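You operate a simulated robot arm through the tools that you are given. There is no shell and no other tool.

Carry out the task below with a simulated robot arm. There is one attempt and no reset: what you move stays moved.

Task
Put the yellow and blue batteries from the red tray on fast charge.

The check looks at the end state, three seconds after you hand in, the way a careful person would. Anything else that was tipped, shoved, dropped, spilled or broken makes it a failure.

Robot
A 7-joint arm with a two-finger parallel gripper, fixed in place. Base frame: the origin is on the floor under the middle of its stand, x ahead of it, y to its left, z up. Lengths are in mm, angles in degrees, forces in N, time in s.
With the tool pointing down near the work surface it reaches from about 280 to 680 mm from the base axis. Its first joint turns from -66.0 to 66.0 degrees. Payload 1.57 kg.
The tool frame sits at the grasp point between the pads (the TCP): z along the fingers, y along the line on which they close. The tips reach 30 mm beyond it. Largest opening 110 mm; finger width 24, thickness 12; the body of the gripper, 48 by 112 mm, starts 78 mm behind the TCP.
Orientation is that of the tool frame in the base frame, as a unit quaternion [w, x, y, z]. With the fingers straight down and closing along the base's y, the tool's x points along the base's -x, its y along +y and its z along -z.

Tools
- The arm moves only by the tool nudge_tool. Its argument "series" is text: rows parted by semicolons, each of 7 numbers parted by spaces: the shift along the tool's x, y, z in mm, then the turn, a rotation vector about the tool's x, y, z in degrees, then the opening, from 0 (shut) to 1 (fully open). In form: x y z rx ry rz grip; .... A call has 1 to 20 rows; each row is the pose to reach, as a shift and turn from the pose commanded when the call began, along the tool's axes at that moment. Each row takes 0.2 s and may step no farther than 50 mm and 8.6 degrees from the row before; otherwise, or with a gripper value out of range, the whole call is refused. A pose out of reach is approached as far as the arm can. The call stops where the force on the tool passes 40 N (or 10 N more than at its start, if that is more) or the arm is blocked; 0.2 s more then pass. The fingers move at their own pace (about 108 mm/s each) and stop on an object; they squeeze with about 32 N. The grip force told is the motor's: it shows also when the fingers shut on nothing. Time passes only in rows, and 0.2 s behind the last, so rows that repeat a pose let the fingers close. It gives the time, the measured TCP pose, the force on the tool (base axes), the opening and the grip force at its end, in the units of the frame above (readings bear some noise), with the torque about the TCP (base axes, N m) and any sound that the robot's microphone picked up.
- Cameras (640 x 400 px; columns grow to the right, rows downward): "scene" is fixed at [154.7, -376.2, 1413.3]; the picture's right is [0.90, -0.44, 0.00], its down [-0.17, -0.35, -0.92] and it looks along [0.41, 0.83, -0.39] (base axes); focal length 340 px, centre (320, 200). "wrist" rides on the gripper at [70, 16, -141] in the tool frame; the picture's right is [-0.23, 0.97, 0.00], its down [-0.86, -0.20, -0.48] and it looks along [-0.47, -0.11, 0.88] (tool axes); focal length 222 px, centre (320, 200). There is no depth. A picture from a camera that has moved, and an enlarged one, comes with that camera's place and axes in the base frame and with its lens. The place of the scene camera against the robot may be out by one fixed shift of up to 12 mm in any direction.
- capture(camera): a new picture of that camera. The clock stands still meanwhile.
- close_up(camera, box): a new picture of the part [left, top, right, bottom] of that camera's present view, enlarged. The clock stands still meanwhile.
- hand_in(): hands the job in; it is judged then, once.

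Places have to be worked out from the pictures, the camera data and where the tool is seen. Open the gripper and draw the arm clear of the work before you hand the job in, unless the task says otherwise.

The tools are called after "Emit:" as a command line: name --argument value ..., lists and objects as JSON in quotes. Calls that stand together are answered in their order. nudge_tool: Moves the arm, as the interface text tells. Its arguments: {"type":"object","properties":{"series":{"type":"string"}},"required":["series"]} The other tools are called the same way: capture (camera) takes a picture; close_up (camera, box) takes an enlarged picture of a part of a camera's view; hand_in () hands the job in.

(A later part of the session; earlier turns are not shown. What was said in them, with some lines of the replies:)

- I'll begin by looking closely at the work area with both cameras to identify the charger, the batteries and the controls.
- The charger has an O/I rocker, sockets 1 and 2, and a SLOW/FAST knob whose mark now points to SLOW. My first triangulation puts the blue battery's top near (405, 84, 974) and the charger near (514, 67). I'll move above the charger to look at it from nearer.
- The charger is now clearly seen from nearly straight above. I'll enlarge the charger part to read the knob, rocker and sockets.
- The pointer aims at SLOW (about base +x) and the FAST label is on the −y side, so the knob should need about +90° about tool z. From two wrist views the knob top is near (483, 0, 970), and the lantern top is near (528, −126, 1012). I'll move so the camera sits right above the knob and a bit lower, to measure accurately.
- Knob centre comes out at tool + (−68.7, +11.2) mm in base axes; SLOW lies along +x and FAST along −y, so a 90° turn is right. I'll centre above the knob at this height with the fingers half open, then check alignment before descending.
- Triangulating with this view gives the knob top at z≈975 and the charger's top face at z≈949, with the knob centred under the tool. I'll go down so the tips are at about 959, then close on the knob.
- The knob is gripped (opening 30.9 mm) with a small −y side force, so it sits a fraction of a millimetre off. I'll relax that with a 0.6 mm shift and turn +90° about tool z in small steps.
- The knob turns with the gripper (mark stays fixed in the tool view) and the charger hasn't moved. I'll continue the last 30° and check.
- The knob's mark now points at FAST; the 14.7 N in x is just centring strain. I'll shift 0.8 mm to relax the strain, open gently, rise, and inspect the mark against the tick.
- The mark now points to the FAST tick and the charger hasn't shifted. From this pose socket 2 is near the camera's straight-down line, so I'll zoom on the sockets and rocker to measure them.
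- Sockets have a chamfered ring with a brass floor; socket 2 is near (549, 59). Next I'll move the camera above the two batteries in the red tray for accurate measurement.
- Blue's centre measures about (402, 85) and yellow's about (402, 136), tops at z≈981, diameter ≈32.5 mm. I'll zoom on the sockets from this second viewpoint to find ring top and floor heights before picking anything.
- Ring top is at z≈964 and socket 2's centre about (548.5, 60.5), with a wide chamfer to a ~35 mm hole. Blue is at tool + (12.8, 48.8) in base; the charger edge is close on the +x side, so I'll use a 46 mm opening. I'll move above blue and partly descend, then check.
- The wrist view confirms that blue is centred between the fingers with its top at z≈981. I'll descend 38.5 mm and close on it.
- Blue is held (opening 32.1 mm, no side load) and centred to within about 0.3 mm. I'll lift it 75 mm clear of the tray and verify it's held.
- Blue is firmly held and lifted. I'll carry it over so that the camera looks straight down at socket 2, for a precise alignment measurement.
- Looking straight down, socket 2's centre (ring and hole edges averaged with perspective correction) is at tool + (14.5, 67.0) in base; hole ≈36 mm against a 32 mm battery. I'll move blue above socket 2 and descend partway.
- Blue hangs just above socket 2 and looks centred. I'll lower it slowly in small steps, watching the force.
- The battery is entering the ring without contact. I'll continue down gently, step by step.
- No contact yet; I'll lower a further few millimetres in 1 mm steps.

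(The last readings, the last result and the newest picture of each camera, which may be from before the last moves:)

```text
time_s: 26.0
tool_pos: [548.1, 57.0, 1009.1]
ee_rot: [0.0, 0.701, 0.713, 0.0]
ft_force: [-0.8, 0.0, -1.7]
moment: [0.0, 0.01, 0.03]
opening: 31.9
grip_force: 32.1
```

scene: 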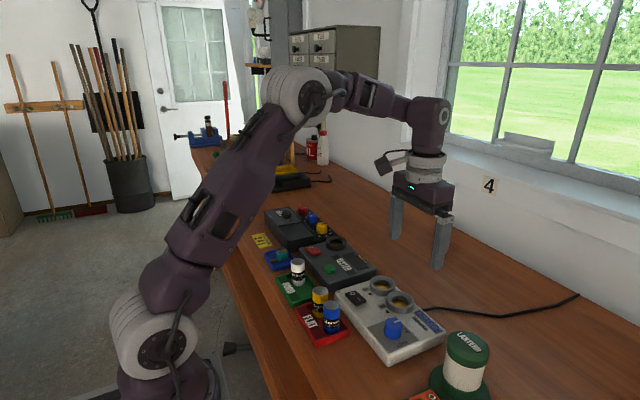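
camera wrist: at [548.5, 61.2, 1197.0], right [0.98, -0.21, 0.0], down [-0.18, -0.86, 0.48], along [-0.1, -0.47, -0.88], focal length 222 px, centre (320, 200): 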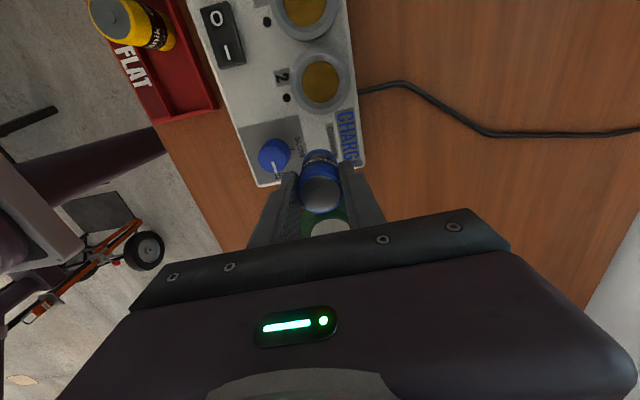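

Emit:
close_up --camera "scene" --box '[360, 260, 440, 310]'

Emit:
close_up --camera "wrist" --box '[240, 80, 400, 180]'

```text
8.00 times, centred on (400, 285) of scene
camera zoom: at [154.7, -376.2, 1413.3], right [0.9, -0.44, 0.0], down [-0.17, -0.35, -0.92], along [0.41, 0.83, -0.39], focal length 2717 px, centre (-320, -480)
```

zoom: 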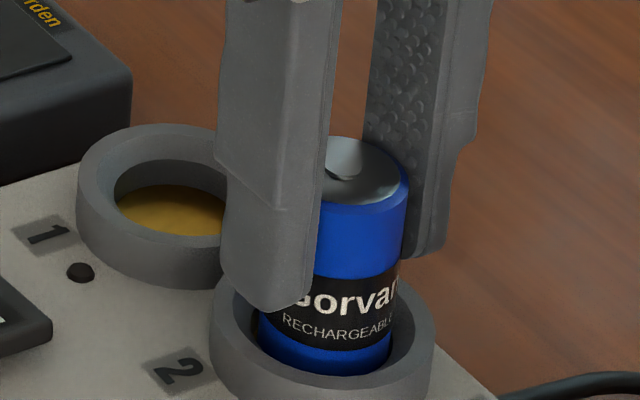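

```text
4.00 times, centred on (320, 130) of wrist
camera zoom: at [563.3, 127.5, 1150.8], right [0.98, -0.21, 0.0], down [-0.18, -0.86, 0.48], along [-0.1, -0.47, -0.88], focal length 888 px, centre (320, 480)
```

zoom: 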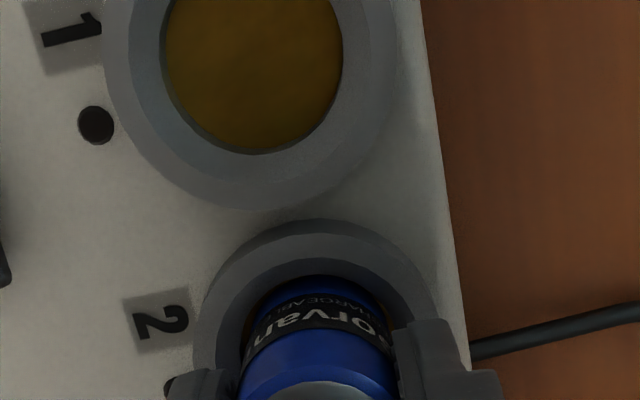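

Still free; fingertips are about 15 mm above the ring. I'll keep lowering in 1 mm steps.

Emit:
nudge_tool --series "0 0 1 0 0 0 0.2; 0 0 2 0 0 0 0.2; 0 0 2 0 0 0 0.2"

Emit:
nudge_tool --series "0 0 1 0 0 0 0.2; 0 0 2 0 0 0 0.2; 0 0 2 0 0 0 0.2"

```text
time_s: 26.8
tool_pos: [548.7, 57.5, 1007.5]
ee_rot: [0.001, 0.701, 0.713, 0.001]
ft_force: [0.3, 0.7, 14.6]
moment: [0.08, 0.15, -0.03]
opening: 32.0
grip_force: 31.7
```

```text
time_s: 27.7
tool_pos: [548.4, 58.5, 1005.9]
ee_rot: [0.001, 0.701, 0.714, 0.001]
ft_force: [-1.2, 0.6, 10.9]
moment: [0.01, 0.25, 0.02]
opening: 31.9
grip_force: 32.1
stopped in row 3: the force on the tool passed its limit at 41 N (the readings are from after the stop); the commanded pose is now the measured one
```

Contact was felt at TCP z≈1007, so blue is seated on the socket floor (the second step just pressed it). I'll check the picture, then release and rise.

Emit:
close_up --camera "scene" --box '[340, 250, 460, 340]'

Emit:
nudge_tool --series "0 0 -0.7 0 0 0 0.2; 0 0 -0.7 0 0 0 0.3; 0 0 -0.7 0 0 0 0.42; 0 0 -0.7 0 0 0 0.42; 0 0 -0.7 0 0 0 0.42"

Emit:
close_up --camera "scene" --box '[340, 250, 460, 340]'

```text
4.44 times, centred on (400, 295) of scene
camera zoom: at [154.5, -376.2, 1413.3], right [0.9, -0.44, 0.0], down [-0.17, -0.35, -0.92], along [0.41, 0.83, -0.39], focal length 1509 px, centre (-36, -222)
```

zoom: 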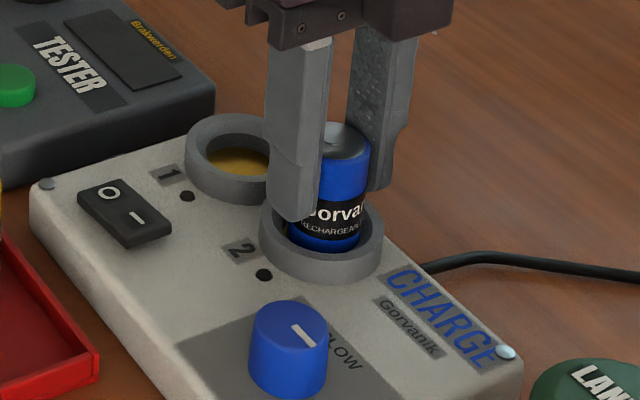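

```text
time_s: 28.9
tool_pos: [548.1, 57.5, 1006.4]
ee_rot: [0.001, 0.701, 0.713, 0.001]
ft_force: [-0.2, 0.5, -0.4]
moment: [0.01, -0.02, -0.03]
opening: 45.8
grip_force: 0.0
```

```text
4.44 times, centred on (400, 295) of scene
camera zoom: at [154.7, -376.2, 1413.3], right [0.9, -0.44, 0.0], down [-0.17, -0.35, -0.92], along [0.41, 0.83, -0.39], focal length 1509 px, centre (-36, -222)
```

zoom: 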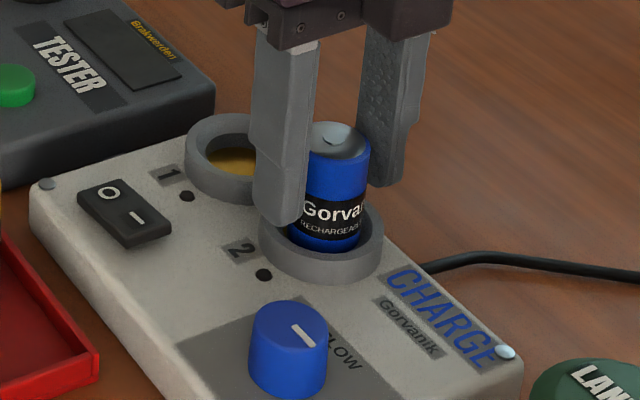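

Blue stands upright in socket 2. I'll rise straight up, then carry the camera over the yellow battery for measuring.

Emit:
nudge_tool --series "0 0 -12 0 0 0 0.42; 0 0 -30 0 0 0 0.42; 0 0 -50 0 0 0 0.42; 2 -40 -50 0 0 0 0.42; 5 -80 -50 0 0 0 0.42; 8 -120 -50 0 0 0 0.42; 10.9 -160.8 -45 0 0 0 0.42; 10.9 -160.8 -45 0 0 0 0.42; 10.9 -160.8 -45 0 0 0 0.42"

Emit:
capture --camera "wrist"

Emit:
close_up --camera "wrist" --box '[256, 40, 384, 120]'

Emit:
close_up --camera "scene" --box '[340, 250, 460, 340]'

```text
time_s: 30.9
tool_pos: [388.9, 66.0, 1052.0]
ee_rot: [0.001, 0.701, 0.713, 0.001]
ft_force: [-0.3, 0.4, 0.1]
moment: [0.0, 0.05, -0.02]
opening: 46.2
grip_force: 0.0
```

```text
taken
camera wrist: at [402.9, 135.5, 1193.2], right [0.98, -0.21, 0.0], down [-0.19, -0.86, 0.48], along [-0.1, -0.47, -0.88], focal length 222 px, centre (320, 200)
```

wrist: 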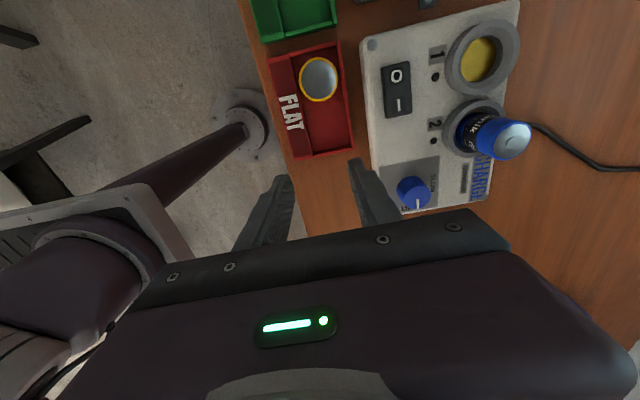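

```text
5.00 times, centred on (320, 80) of wrist
camera zoom: at [402.9, 135.5, 1193.2], right [0.98, -0.21, 0.0], down [-0.19, -0.86, 0.48], along [-0.1, -0.47, -0.88], focal length 1111 px, centre (320, 800)
```

zoom: 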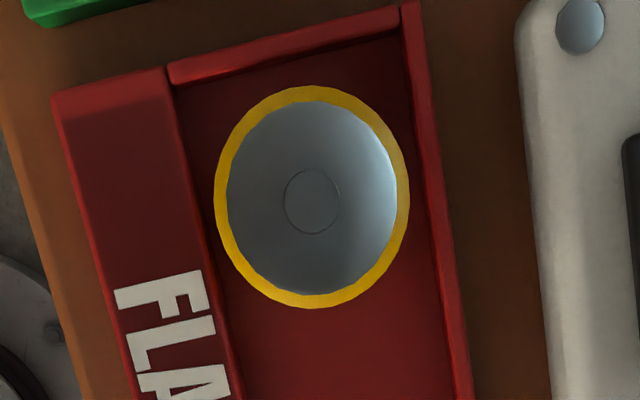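

```text
4.44 times, centred on (400, 295) of scene
camera zoom: at [154.6, -376.2, 1413.3], right [0.9, -0.44, 0.0], down [-0.17, -0.35, -0.92], along [0.41, 0.83, -0.39], focal length 1509 px, centre (-36, -222)
```

zoom: 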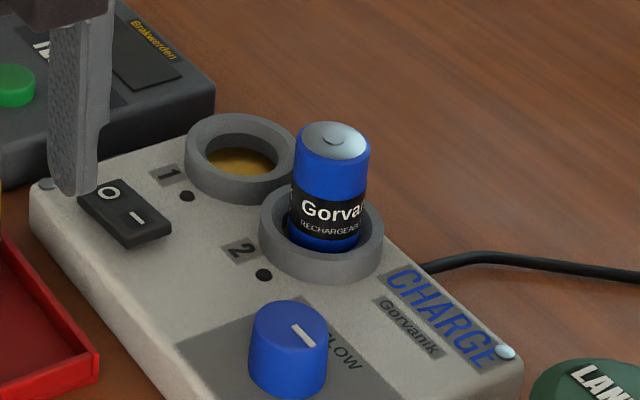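

Blue is seated well. Yellow measures at tool-frame offset (69.4, 14.5); I'll move above it and descend partway with a 46 mm opening, then verify.

Emit:
nudge_tool --series "23 5 0 0 0 0 0.42; 46 10 0 0 0 0 0.42; 69.4 14.5 0 0 0 0 0.42; 69.4 14.5 15 0 0 0 0.42; 69.4 14.5 33 0 0 0 0.42; 69.4 14.5 33 0 0 0 0.42; 69.4 14.5 33 0 0 0 0.42"

Emit:
close_up --camera "wrist" --box '[240, 110, 400, 210]'

Emit:
close_up --camera "scene" --box '[240, 200, 440, 325]'

```text
time_s: 32.5
tool_pos: [400.8, 136.3, 1018.8]
ee_rot: [0.002, 0.701, 0.713, 0.0]
ft_force: [-0.3, 0.7, 0.1]
moment: [0.0, 0.03, 0.02]
opening: 46.2
grip_force: 0.1
```

```text
4.00 times, centred on (320, 160) of wrist
camera zoom: at [416.0, 205.1, 1160.0], right [0.98, -0.21, 0.0], down [-0.19, -0.86, 0.48], along [-0.1, -0.47, -0.88], focal length 888 px, centre (320, 360)
```

zoom: 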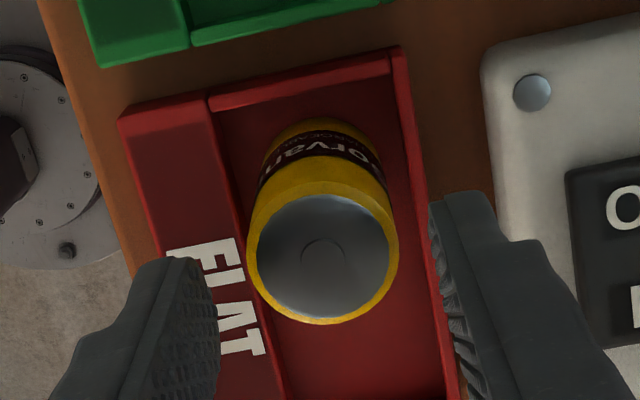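

```text
3.20 times, centred on (340, 262) of scene
camera zoom: at [154.7, -376.2, 1413.3], right [0.9, -0.44, 0.0], down [-0.17, -0.35, -0.92], along [0.41, 0.83, -0.39], focal length 1087 px, centre (256, 0)
```

zoom: 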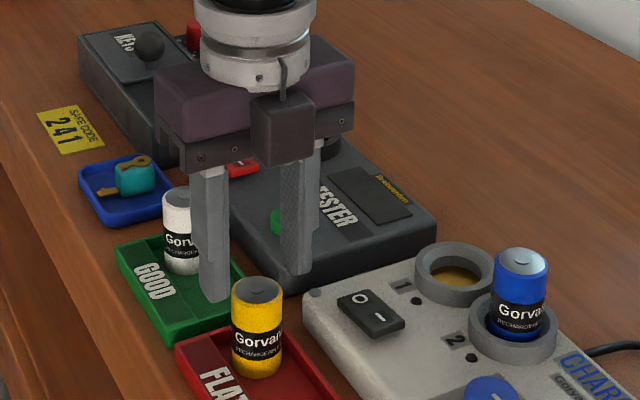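

The view matches blue's pre-grasp view almost exactly. I'll descend 38.5 mm, close, and then lift a bit.

Emit:
nudge_tool --series "0 0 10 0 0 0 0.42; 0 0 20 0 0 0 0.42; 0 0 30 0 0 0 0.42; 0 0 38.5 0 0 0 0.42; 0 0 38.5 0 0 0 0.42; 0 0 38.5 0 0 0 0.2; 0 0 38.5 0 0 0 0.2; 0 0 38.5 0 0 0 0.2"

Emit:
close_up --camera "wrist" --box '[240, 110, 400, 210]'

Emit:
close_up --camera "scene" --box '[240, 200, 440, 325]'

```text
time_s: 34.3
tool_pos: [402.2, 135.3, 980.0]
ee_rot: [0.001, 0.701, 0.713, 0.001]
ft_force: [1.0, 0.5, 0.0]
moment: [0.0, 0.03, -0.02]
opening: 32.0
grip_force: 32.0
```

```text
4.00 times, centred on (320, 160) of wrist
camera zoom: at [416.0, 205.1, 1121.6], right [0.98, -0.21, 0.0], down [-0.19, -0.86, 0.48], along [-0.1, -0.47, -0.88], focal length 888 px, centre (320, 360)
```

zoom: 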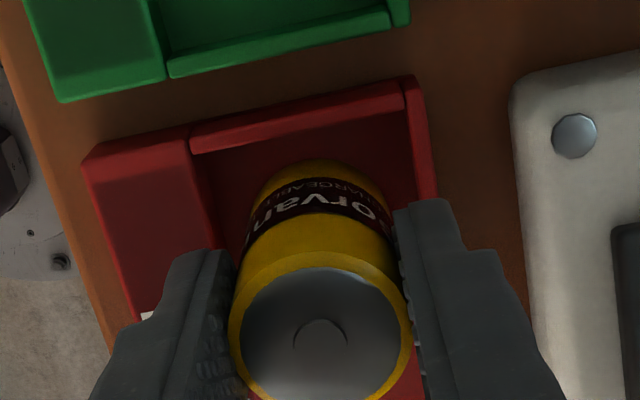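

```text
3.20 times, centred on (340, 262) of scene
camera zoom: at [154.7, -376.2, 1413.3], right [0.9, -0.44, 0.0], down [-0.17, -0.35, -0.92], along [0.41, 0.83, -0.39], focal length 1087 px, centre (256, 0)
```

zoom: 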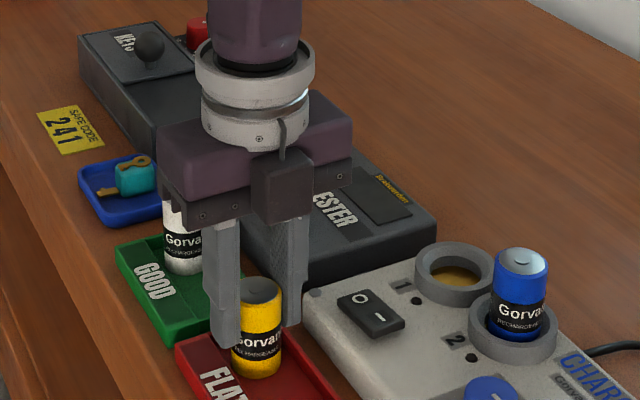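

Yellow is held just as blue was. I'll lift it 110 mm (to pass above blue, whose top is near z≈1010) and carry it so the camera looks straight down on socket 1.

Emit:
nudge_tool --series "0 0 -6 0 0 0 0.2; 0 0 -15 0 0 0 0.2; 0 0 -35 0 0 0 0.2; 0 0 -60 0 0 0 0.2; 0 0 -85 0 0 0 0.2; 0 0 -110 0 0 0 0.2; 0 0 -110 0 0 0 0.2"

Emit:
capture --camera "scene"

```text
time_s: 35.9
tool_pos: [400.5, 136.4, 1090.0]
ee_rot: [0.001, 0.701, 0.713, 0.001]
ft_force: [-0.6, 0.8, -2.0]
moment: [0.02, 0.03, 0.02]
opening: 31.5
grip_force: 31.7
```

```text
taken
```

scene: 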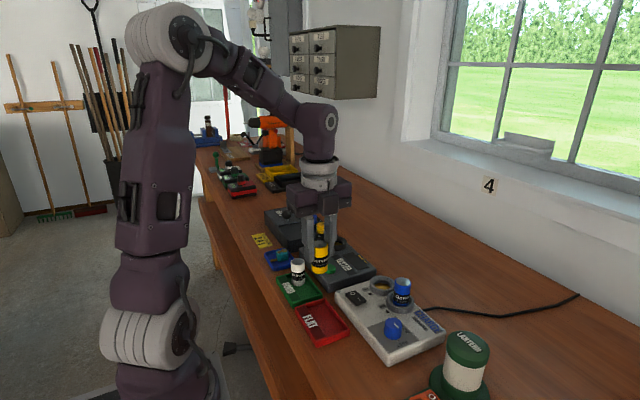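

Yellow is lifted clear and the red tray is undisturbed. Now I carry it to the viewing pose for socket 1.

Emit:
nudge_tool --series "-14 22 0 0 0 0 0.2; -29 44 0 0 0 0 0.2; -43 66 0 0 0 0 0.2; -58 88 0 0 0 0 0.2; -72 110 0 0 0 0 0.2; -86.9 131.5 0 0 0 0 0.2; -86.9 131.5 0 0 0 0 0.2; -86.9 131.5 0 0 0 0 0.2"

Emit:
capture --camera "wrist"

Emit:
close_up --camera "wrist" --box '[256, 40, 384, 120]'

Emit:
close_up --camera "scene" --box '[320, 210, 480, 310]'

```text
time_s: 37.7
tool_pos: [533.5, 50.2, 1088.0]
ee_rot: [0.001, 0.701, 0.713, 0.002]
ft_force: [-0.6, -0.7, -1.4]
moment: [-0.02, -0.01, 0.01]
opening: 31.9
grip_force: 31.6
```

```text
taken
camera wrist: at [548.0, 119.7, 1231.4], right [0.98, -0.21, 0.0], down [-0.19, -0.86, 0.48], along [-0.1, -0.47, -0.88], focal length 222 px, centre (320, 200)
```

wrist: 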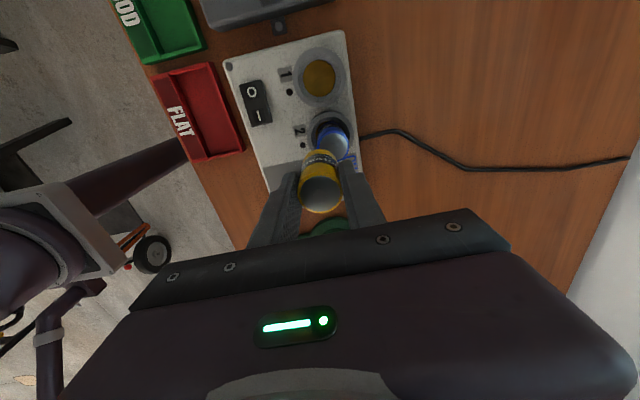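

```text
5.00 times, centred on (320, 80) of wrist
camera zoom: at [548.0, 119.7, 1231.4], right [0.98, -0.21, 0.0], down [-0.19, -0.86, 0.48], along [-0.1, -0.47, -0.88], focal length 1111 px, centre (320, 800)
```

zoom: 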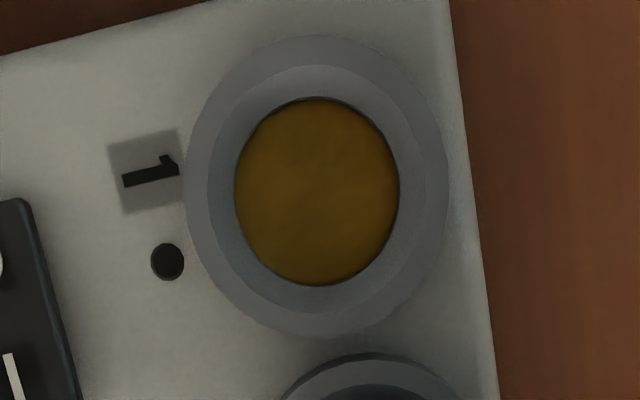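

```text
4.00 times, centred on (400, 260) of scene
camera zoom: at [154.7, -376.2, 1413.3], right [0.9, -0.44, 0.0], down [-0.17, -0.35, -0.92], along [0.41, 0.83, -0.39], focal length 1358 px, centre (0, -40)
```

zoom: 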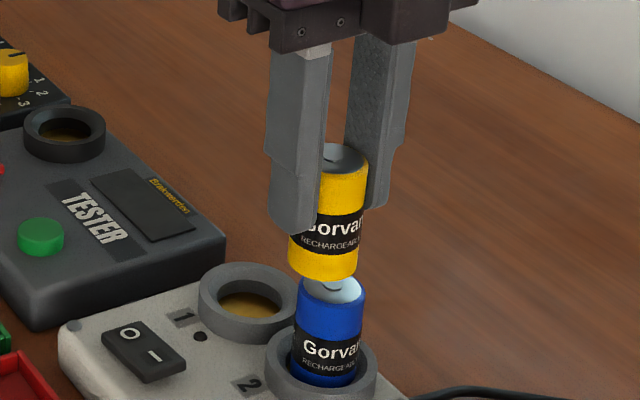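

Socket 1's centre measures at tool-frame offset (70.1, 15.3). I'll move yellow there at this height, descend to just above the ring and check.

Emit:
nudge_tool --series "23 5 0 0 0 0 0.2; 46 10 0 0 0 0 0.2; 70.1 15.3 0 0 0 0 0.2; 70.1 15.3 0 0 0 0 0.2; 70.1 15.3 15 0 0 0 0.2; 70.1 15.3 30 0 0 0 0.2; 70.1 15.3 45 0 0 0 0.2; 70.1 15.3 57 0 0 0 0.2; 70.1 15.3 57 0 0 0 0.2; 70.1 15.3 57 0 0 0 0.2"

Emit:
close_up --camera "wrist" --box '[240, 80, 400, 180]'

Emit:
close_up --camera "scene" --box '[330, 230, 426, 290]'

```text
time_s: 39.9
tool_pos: [549.0, 121.5, 1032.8]
ee_rot: [0.001, 0.7, 0.714, 0.001]
ft_force: [0.1, 0.4, -2.2]
moment: [0.0, -0.01, -0.01]
opening: 32.0
grip_force: 32.0
```

```text
4.00 times, centred on (320, 130) of wrist
camera zoom: at [562.8, 190.7, 1174.9], right [0.98, -0.21, 0.0], down [-0.19, -0.86, 0.48], along [-0.1, -0.47, -0.88], focal length 888 px, centre (320, 480)
```

zoom: 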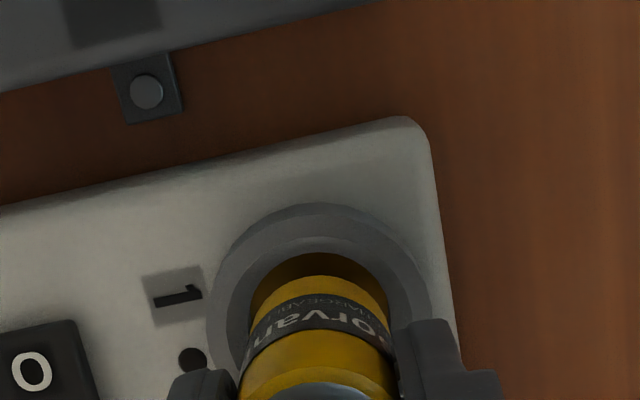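

```text
6.67 times, centred on (378, 260) of scene
camera zoom: at [154.7, -376.2, 1413.3], right [0.9, -0.44, 0.0], down [-0.17, -0.35, -0.92], along [0.41, 0.83, -0.39], focal length 2264 px, centre (-67, -200)
```

zoom: 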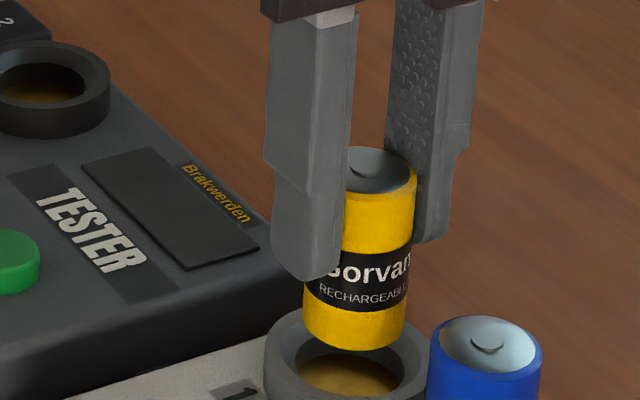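

The picture matches blue's view before its successful insertion. I'll lower 20 mm slowly.

Emit:
nudge_tool --series "0 0 3 0 0 0 0.2; 0 0 6 0 0 0 0.2; 0 0 9 0 0 0 0.2; 0 0 12 0 0 0 0.2; 0 0 15 0 0 0 0.2; 0 0 18 0 0 0 0.2; 0 0 20 0 0 0 0.2; 0 0 20 0 0 0 0.2"

Emit:
close_up --camera "scene" --box '[340, 240, 436, 300]'

```text
time_s: 41.7
tool_pos: [548.6, 121.4, 1014.0]
ee_rot: [0.001, 0.701, 0.713, 0.001]
ft_force: [0.1, 0.3, -1.8]
moment: [0.02, -0.01, 0.03]
opening: 31.9
grip_force: 32.2
```

```text
6.67 times, centred on (388, 270) of scene
camera zoom: at [154.7, -376.2, 1413.3], right [0.9, -0.44, 0.0], down [-0.17, -0.35, -0.92], along [0.41, 0.83, -0.39], focal length 2264 px, centre (-133, -267)
```

zoom: 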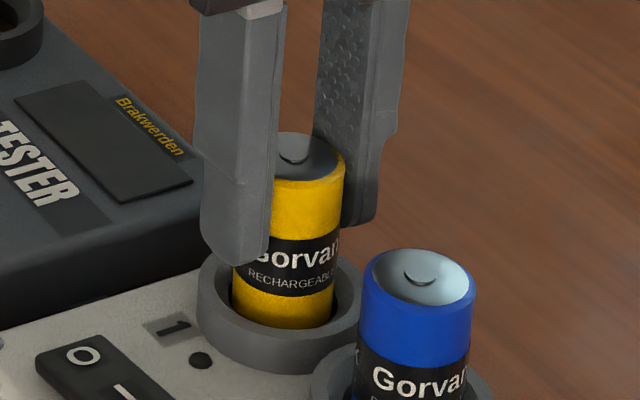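

Yellow is inside the ring with no contact. I'll lower the rest in 1 mm steps, checking the force after each short call.

Emit:
nudge_tool --series "0 0 1 0 0 0 0.2; 0 0 2 0 0 0 0.2; 0 0 3 0 0 0 0.2; 0 0 4 0 0 0 0.2; 0 0 4 0 0 0 0.2"

```text
time_s: 42.9
tool_pos: [548.1, 121.1, 1008.0]
ee_rot: [0.001, 0.701, 0.713, 0.001]
ft_force: [-0.1, -0.3, -1.0]
moment: [0.0, -0.02, 0.0]
opening: 31.9
grip_force: 32.3
```

Still free at z≈1008–1009; contact is expected about 1–2 mm lower. One more millimetre at a time.

Emit:
nudge_tool --series "0 0 0.7 0 0 0 0.2; 0 0 1.4 0 0 0 0.2; 0 0 1.4 0 0 0 0.2"

```text
time_s: 43.7
tool_pos: [547.4, 120.8, 1007.5]
ee_rot: [0.001, 0.701, 0.713, 0.0]
ft_force: [-0.6, -0.4, 1.7]
moment: [0.03, 0.07, 0.0]
opening: 31.6
grip_force: 31.9
```

The force changed by about +3 N: yellow has just touched the socket floor. I'll press 0.4 mm more, then open the fingers and check.

Emit:
nudge_tool --series "0 0 0.4 0 0 0 0.2; 0 0 0.4 0 0 0 0.2; 0 0 0.2 0 0 0 0.3; 0 0 0 0 0 0 0.42; 0 0 0 0 0 0 0.42; 0 0 0 0 0 0 0.42"

Emit:
close_up --camera "scene" --box '[340, 240, 436, 300]'

Emit:
close_up --camera "wrist" --box '[240, 80, 400, 180]'

```text
time_s: 45.1
tool_pos: [547.9, 120.8, 1007.6]
ee_rot: [0.001, 0.701, 0.713, 0.001]
ft_force: [-0.6, -0.3, -0.1]
moment: [0.01, 0.05, 0.03]
opening: 46.0
grip_force: 0.1
```

```text
6.67 times, centred on (388, 270) of scene
camera zoom: at [154.7, -376.2, 1413.3], right [0.9, -0.44, 0.0], down [-0.17, -0.35, -0.92], along [0.41, 0.83, -0.39], focal length 2264 px, centre (-133, -267)
```

zoom: 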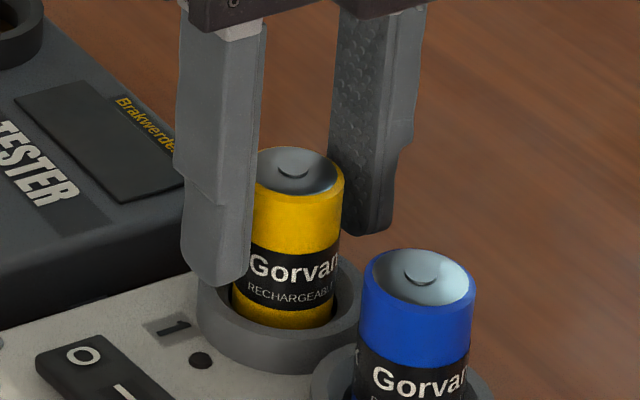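

```text
4.00 times, centred on (320, 130) of wrist
camera zoom: at [562.8, 191.0, 1149.5], right [0.98, -0.21, 0.0], down [-0.19, -0.86, 0.48], along [-0.1, -0.47, -0.88], focal length 888 px, centre (320, 480)
```

zoom: 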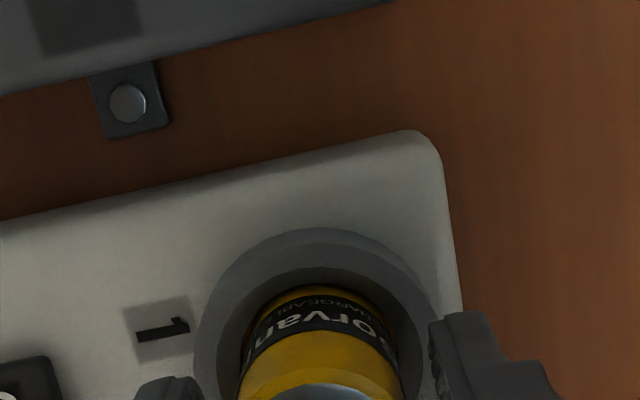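

Yellow stands upright in socket 1. I'll rise, then bring the camera above the rocker switch (about (475, 110)) with the fingers closing, to see its state and position.

Emit:
nudge_tool --series "0 0 -12 0 0 0 0.42; 0 0 -30 0 0 0 0.42; 0 0 -55 0 0 0 0.42; -20 -22 -60 0 0 0 0.42; -41 -45 -60 0 0 0 0.3; -61 -67 -60 0 0 0 0.1; -81.5 -89.4 -50 0 0 0 0; -81.5 -89.4 -45 0 0 0 0; -81.5 -89.4 -45 0 0 0 0"

Emit:
capture --camera "wrist"

Emit:
close_up --camera "wrist" --box '[256, 40, 384, 120]'

Emit:
close_up --camera "scene" --box '[330, 260, 426, 320]'

```text
time_s: 47.1
tool_pos: [460.4, 38.0, 1052.3]
ee_rot: [0.001, 0.702, 0.712, 0.001]
ft_force: [0.6, -0.4, 0.1]
moment: [-0.01, 0.01, 0.0]
opening: 0.0
grip_force: 21.6
```

```text
taken
camera wrist: at [474.7, 107.5, 1193.8], right [0.98, -0.21, 0.0], down [-0.19, -0.86, 0.48], along [-0.1, -0.47, -0.88], focal length 222 px, centre (320, 200)
```

wrist: 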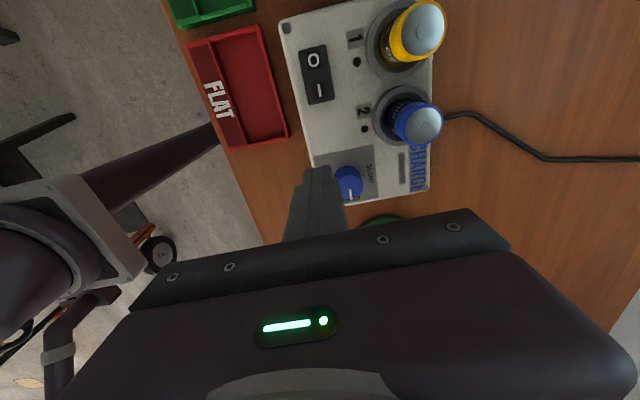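

```text
5.00 times, centred on (320, 80) of wrist
camera zoom: at [474.7, 107.5, 1193.8], right [0.98, -0.21, 0.0], down [-0.19, -0.86, 0.48], along [-0.1, -0.47, -0.88], focal length 1111 px, centre (320, 800)
```

zoom: 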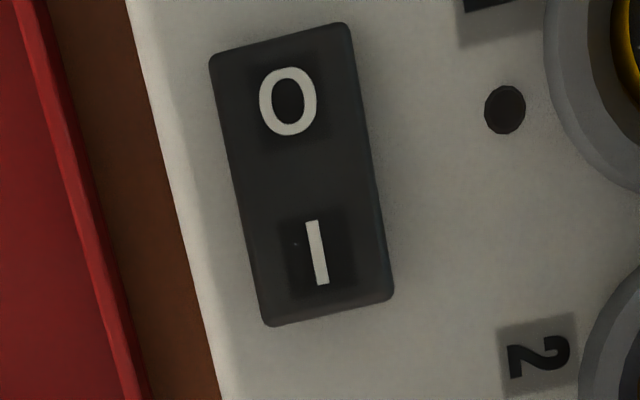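

```text
6.67 times, centred on (378, 290) of scene
camera zoom: at [154.6, -376.2, 1413.3], right [0.9, -0.44, 0.0], down [-0.17, -0.35, -0.92], along [0.41, 0.83, -0.39], focal length 2264 px, centre (-67, -400)
```

zoom: 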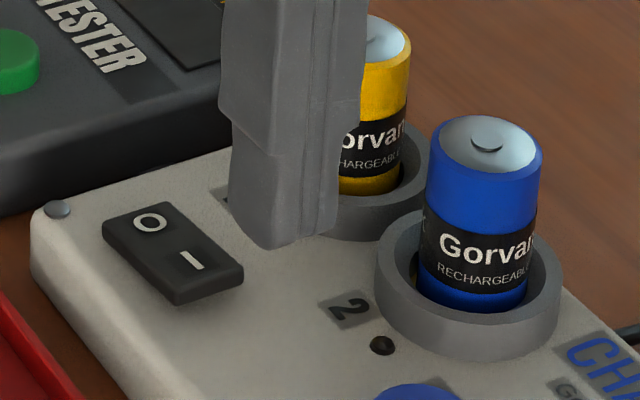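

Both batteries are seated. The rocker's I side stands higher than its O side, so it's OFF, and the LEDs are dark. The I mark is at tool-frame offset about (60.8, 13.3); I'll go above it with closed fingers, 2 mm toward the outer end, stopping some 10 mm above it.

Emit:
nudge_tool --series "20 4.5 0 0 0 0 0; 40 9 0 0 0 0 0; 58.8 13.3 0 0 0 0 0; 58.8 13.3 15 0 0 0 0; 58.8 13.3 30 0 0 0 0; 58.8 13.3 42 0 0 0 0; 58.8 13.3 50 0 0 0 0; 58.8 13.3 50 0 0 0 0"

Emit:
close_up --camera "scene" --box '[330, 260, 426, 320]'

Emit:
close_up --camera "wrist" --box '[240, 110, 400, 210]'

```text
time_s: 48.9
tool_pos: [471.5, 96.5, 1001.4]
ee_rot: [0.002, 0.702, 0.713, 0.001]
ft_force: [0.2, 0.3, 0.4]
moment: [0.0, 0.01, -0.03]
opening: 0.0
grip_force: 21.5
```

```text
6.67 times, centred on (378, 290) of scene
camera zoom: at [154.7, -376.2, 1413.3], right [0.9, -0.44, 0.0], down [-0.17, -0.35, -0.92], along [0.41, 0.83, -0.39], focal length 2264 px, centre (-67, -400)
```

zoom: 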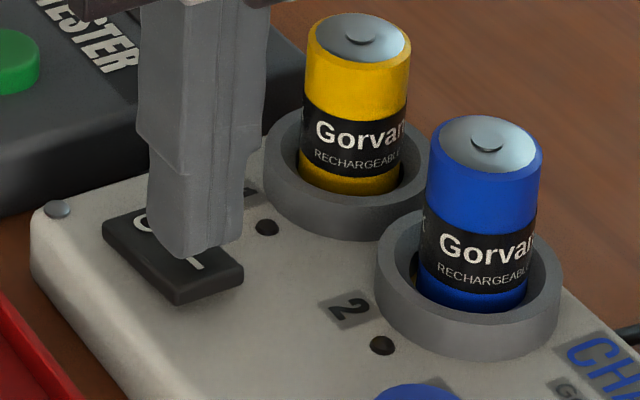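

```text
4.00 times, centred on (320, 160) of wrist
camera zoom: at [486.4, 166.8, 1143.7], right [0.98, -0.21, 0.0], down [-0.19, -0.86, 0.48], along [-0.1, -0.47, -0.88], focal length 888 px, centre (320, 360)
```

zoom: 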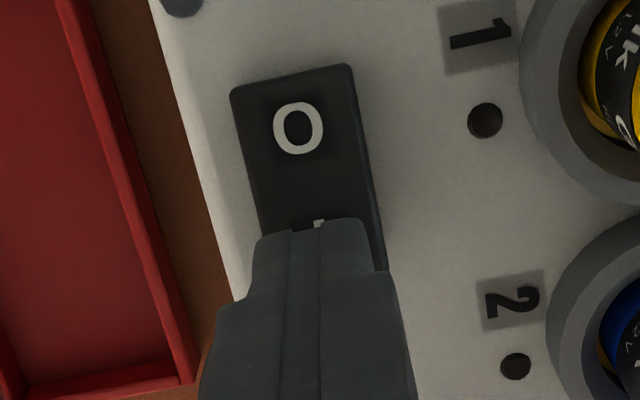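

The closed fingertips are over the I half, tips at about z≈972. I'll press down in 2 mm steps, watching for contact and a click.

Emit:
nudge_tool --series "0 0 2 0 0 0 0; 0 0 4 0 0 0 0; 0 0 6 0 0 0 0; 0 0 8 0 0 0 0; 0 0 10 0 0 0 0; 0 0 10 0 0 0 0"

```text
time_s: 50.3
tool_pos: [472.5, 95.9, 992.4]
ee_rot: [0.002, 0.701, 0.713, 0.001]
ft_force: [-0.3, -0.6, 1.8]
moment: [-0.05, 0.01, 0.05]
opening: 0.1
grip_force: 21.7
```

Emit:
nudge_tool --series "0 0 1 0 0 0 0; 0 0 2 0 0 0 0; 0 0 3 0 0 0 0; 0 0 3 0 0 0 0"

Emit:
close_up --camera "scene" --box '[330, 260, 426, 320]'

```text
time_s: 51.3
tool_pos: [472.2, 96.5, 990.3]
ee_rot: [0.001, 0.701, 0.713, 0.002]
ft_force: [-5.7, -4.6, 38.0]
moment: [0.32, 0.2, -0.11]
opening: 0.2
grip_force: 20.9
```

```text
6.67 times, centred on (378, 290) of scene
camera zoom: at [153.9, -376.5, 1413.3], right [0.9, -0.44, 0.0], down [-0.17, -0.35, -0.92], along [0.41, 0.83, -0.39], focal length 2264 px, centre (-67, -400)
```

zoom: 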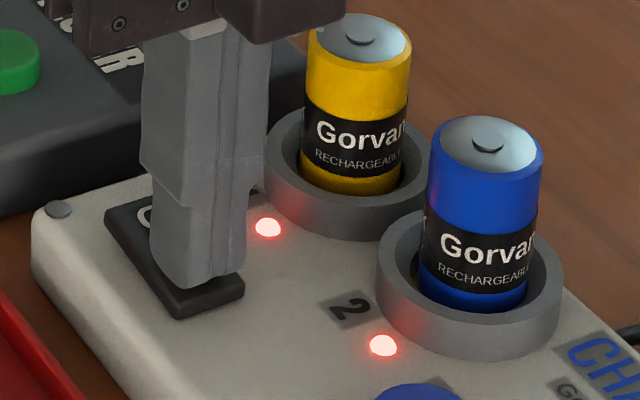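

Both socket LEDs have lit, so the charger is on. I'll lift straight off the rocker and inspect.

Emit:
nudge_tool --series "0 0 -3 0 0 0 0; 0 0 -10 0 0 0 0; 0 0 -25 0 0 0 0; 0 0 -45 0 0 0 0; 0 0 -75 0 0 0 0; 0 0 -110 0 0 0 0; 0 0 -110 0 0 0 0; 0 0 -110 0 0 0 0"

Emit:
close_up --camera "scene" --box '[330, 260, 450, 350]'

Emit:
capture --camera "wrist"

Emit:
capture --camera "scene"

```text
time_s: 53.1
tool_pos: [471.7, 95.9, 1099.1]
ee_rot: [0.001, 0.701, 0.713, 0.0]
ft_force: [0.6, 0.2, -0.3]
moment: [0.01, 0.06, 0.03]
opening: 0.0
grip_force: 21.3
```

```text
4.44 times, centred on (390, 305) of scene
camera zoom: at [154.7, -376.2, 1413.3], right [0.9, -0.44, 0.0], down [-0.17, -0.35, -0.92], along [0.41, 0.83, -0.39], focal length 1509 px, centre (9, -267)
```

zoom: 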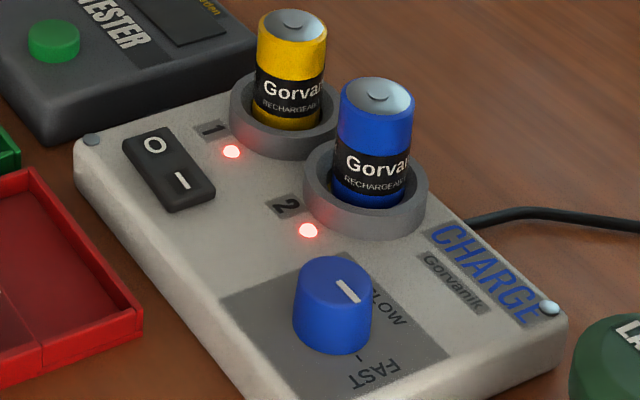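

```text
taken
camera wrist: at [487.4, 166.8, 1240.9], right [0.98, -0.21, 0.0], down [-0.19, -0.86, 0.48], along [-0.1, -0.47, -0.88], focal length 222 px, centre (320, 200)
```

wrist: 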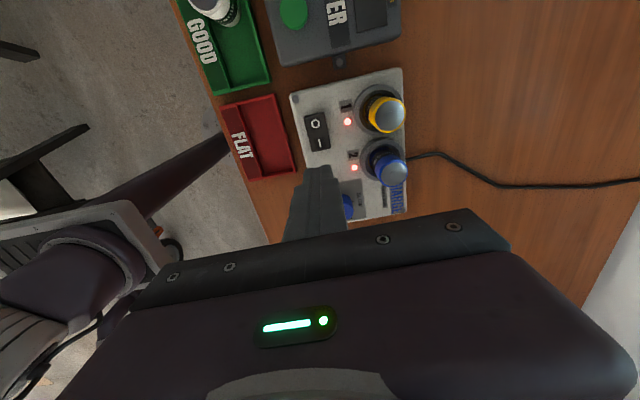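

```text
taken
```

scene: 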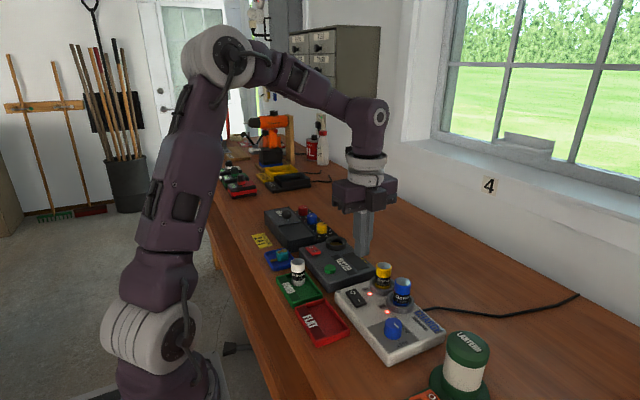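

Both LEDs are lit and the rocker rests on I. To be sure the selector is exactly on FAST, I'll look straight down on the knob.

Emit:
nudge_tool --series "-35 -1 0 0 0 0 0.1; -70 -2 0 0 0 0 0.2; -105 -3 0 0 0 0 0.3; -140 -4 0 0 0 0 0.4; -164 -5 0 0 0 0 0.5; -164 -5 0 0 0 0 0.5; -164 -5 0 0 0 0 0.5"

Emit:
close_up --camera "wrist" --box '[272, 50, 368, 110]'

Emit:
close_up --camera "scene" --box '[366, 300, 430, 340]'

```text
time_s: 54.7
tool_pos: [470.1, -66.6, 1099.3]
ee_rot: [0.001, 0.701, 0.713, 0.001]
ft_force: [0.0, 0.4, -0.9]
moment: [-0.01, 0.01, 0.02]
opening: 55.2
grip_force: 0.1
```

```text
6.67 times, centred on (320, 80) of wrist
camera zoom: at [484.2, 2.9, 1240.8], right [0.98, -0.21, 0.0], down [-0.19, -0.86, 0.48], along [-0.1, -0.47, -0.88], focal length 1481 px, centre (320, 1000)
```

zoom: 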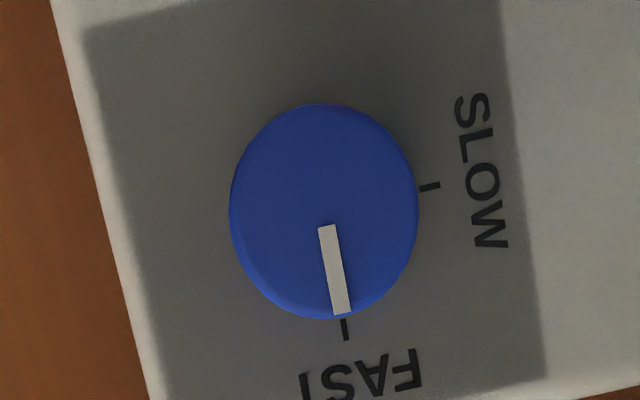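

```text
10.00 times, centred on (398, 320) of scene
camera zoom: at [154.7, -376.2, 1413.3], right [0.9, -0.44, 0.0], down [-0.17, -0.35, -0.92], along [0.41, 0.83, -0.39], focal length 3396 px, centre (-460, -1000)
```

zoom: 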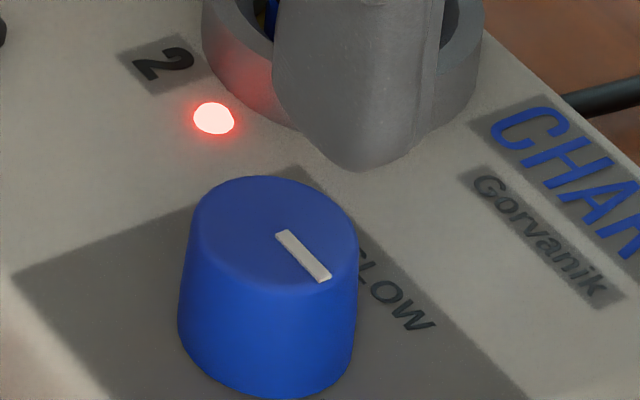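

The mark lines up with the FAST tick. Everything is in place: both batteries are seated, FAST is set and the power is on. I'll raise the arm and draw it back clear of the bench, gripper open.

Emit:
nudge_tool --series "0 0 -35 0 0 0 0.5; 0 0 -70 0 0 0 0.6; 0 0 -105 0 0 0 0.8; 0 0 -140 0 0 0 1; 28 -25 -155 0 0 0 1; 56 -50 -160 0 0 0 1; 84 -75 -160 0 0 0 1; 112 -100 -160 0 0 0 1; 140 -125 -160 0 0 0 1; 140 -125 -160 0 0 0 1; 140 -125 -160 0 0 0 1"

Emit:
capture --camera "scene"

Emit:
capture --camera "wrist"

Emit:
close_up --camera "scene" --box '[240, 200, 480, 350]'

```text
time_s: 57.1
tool_pos: [343.0, 71.3, 1258.3]
ee_rot: [0.002, 0.701, 0.713, 0.002]
ft_force: [0.9, 0.2, 0.5]
moment: [0.0, -0.02, -0.02]
opening: 110.1
grip_force: 0.2
```

```text
taken
```

scene: 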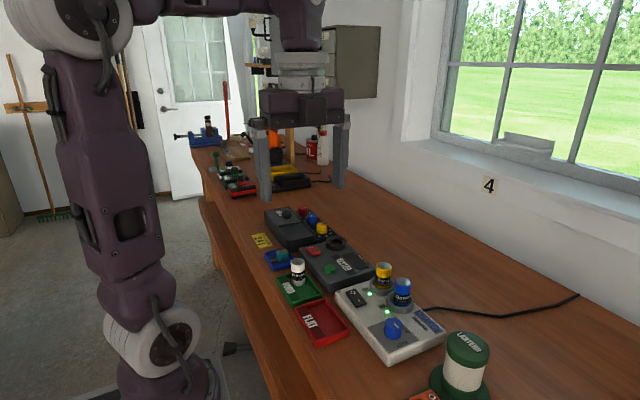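

```text
taken
camera wrist: at [357.5, 140.8, 1400.2], right [0.98, -0.21, 0.0], down [-0.19, -0.86, 0.48], along [-0.1, -0.47, -0.88], focal length 222 px, centre (320, 200)
```

wrist: 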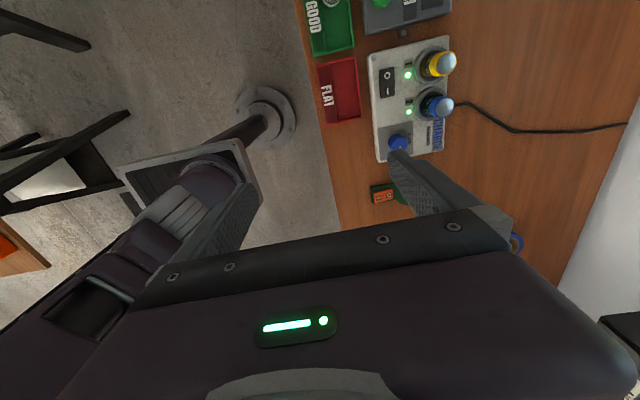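

```text
2.67 times, centred on (360, 275) of scene
camera zoom: at [154.7, -376.2, 1413.3], right [0.9, -0.44, 0.0], down [-0.17, -0.35, -0.92], along [0.41, 0.83, -0.39], focal length 906 px, centre (213, 0)
```

zoom: 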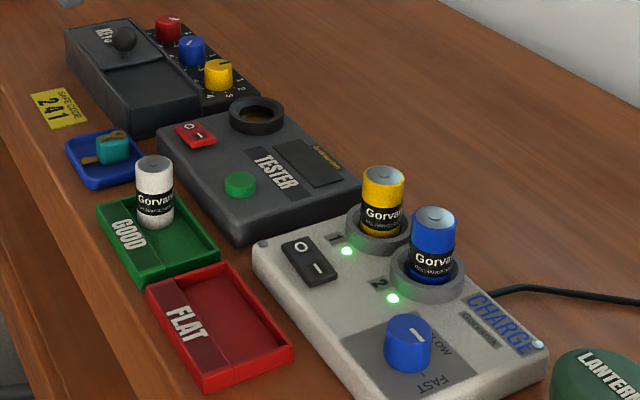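

The LEDs have changed from red to green. Both batteries stand in their sockets, the knob is on FAST and the rocker is on I. Nothing else has moved and the arm is clear with the gripper open, so I'm handing in.

Emit:
hand_in

```text
The job is handed in.
```

The yellow and blue batteries from the red tray are on fast charge. The job is handed in, but I haven't seen the result of the check.

- **Batteries:** blue stands upright in socket 2 and yellow in socket 1, both seated on the socket floors.
- **Charger:** I turned the knob from SLOW to FAST and confirmed its mark lines up with the FAST tick. The power rocker was off, so I pressed it to I.
- **Indicator lights:** both socket LEDs lit red when the power came on and had turned green within a few seconds. I don't know what green means on this charger.
- **Surroundings:** nothing else appears to have moved in the final pictures. The arm is drawn back clear of the bench with the gripper open.

While I was seating blue, the arm briefly pressed down with 41 N and stopped at its force limit. The battery and charger looked undisturbed afterwards.
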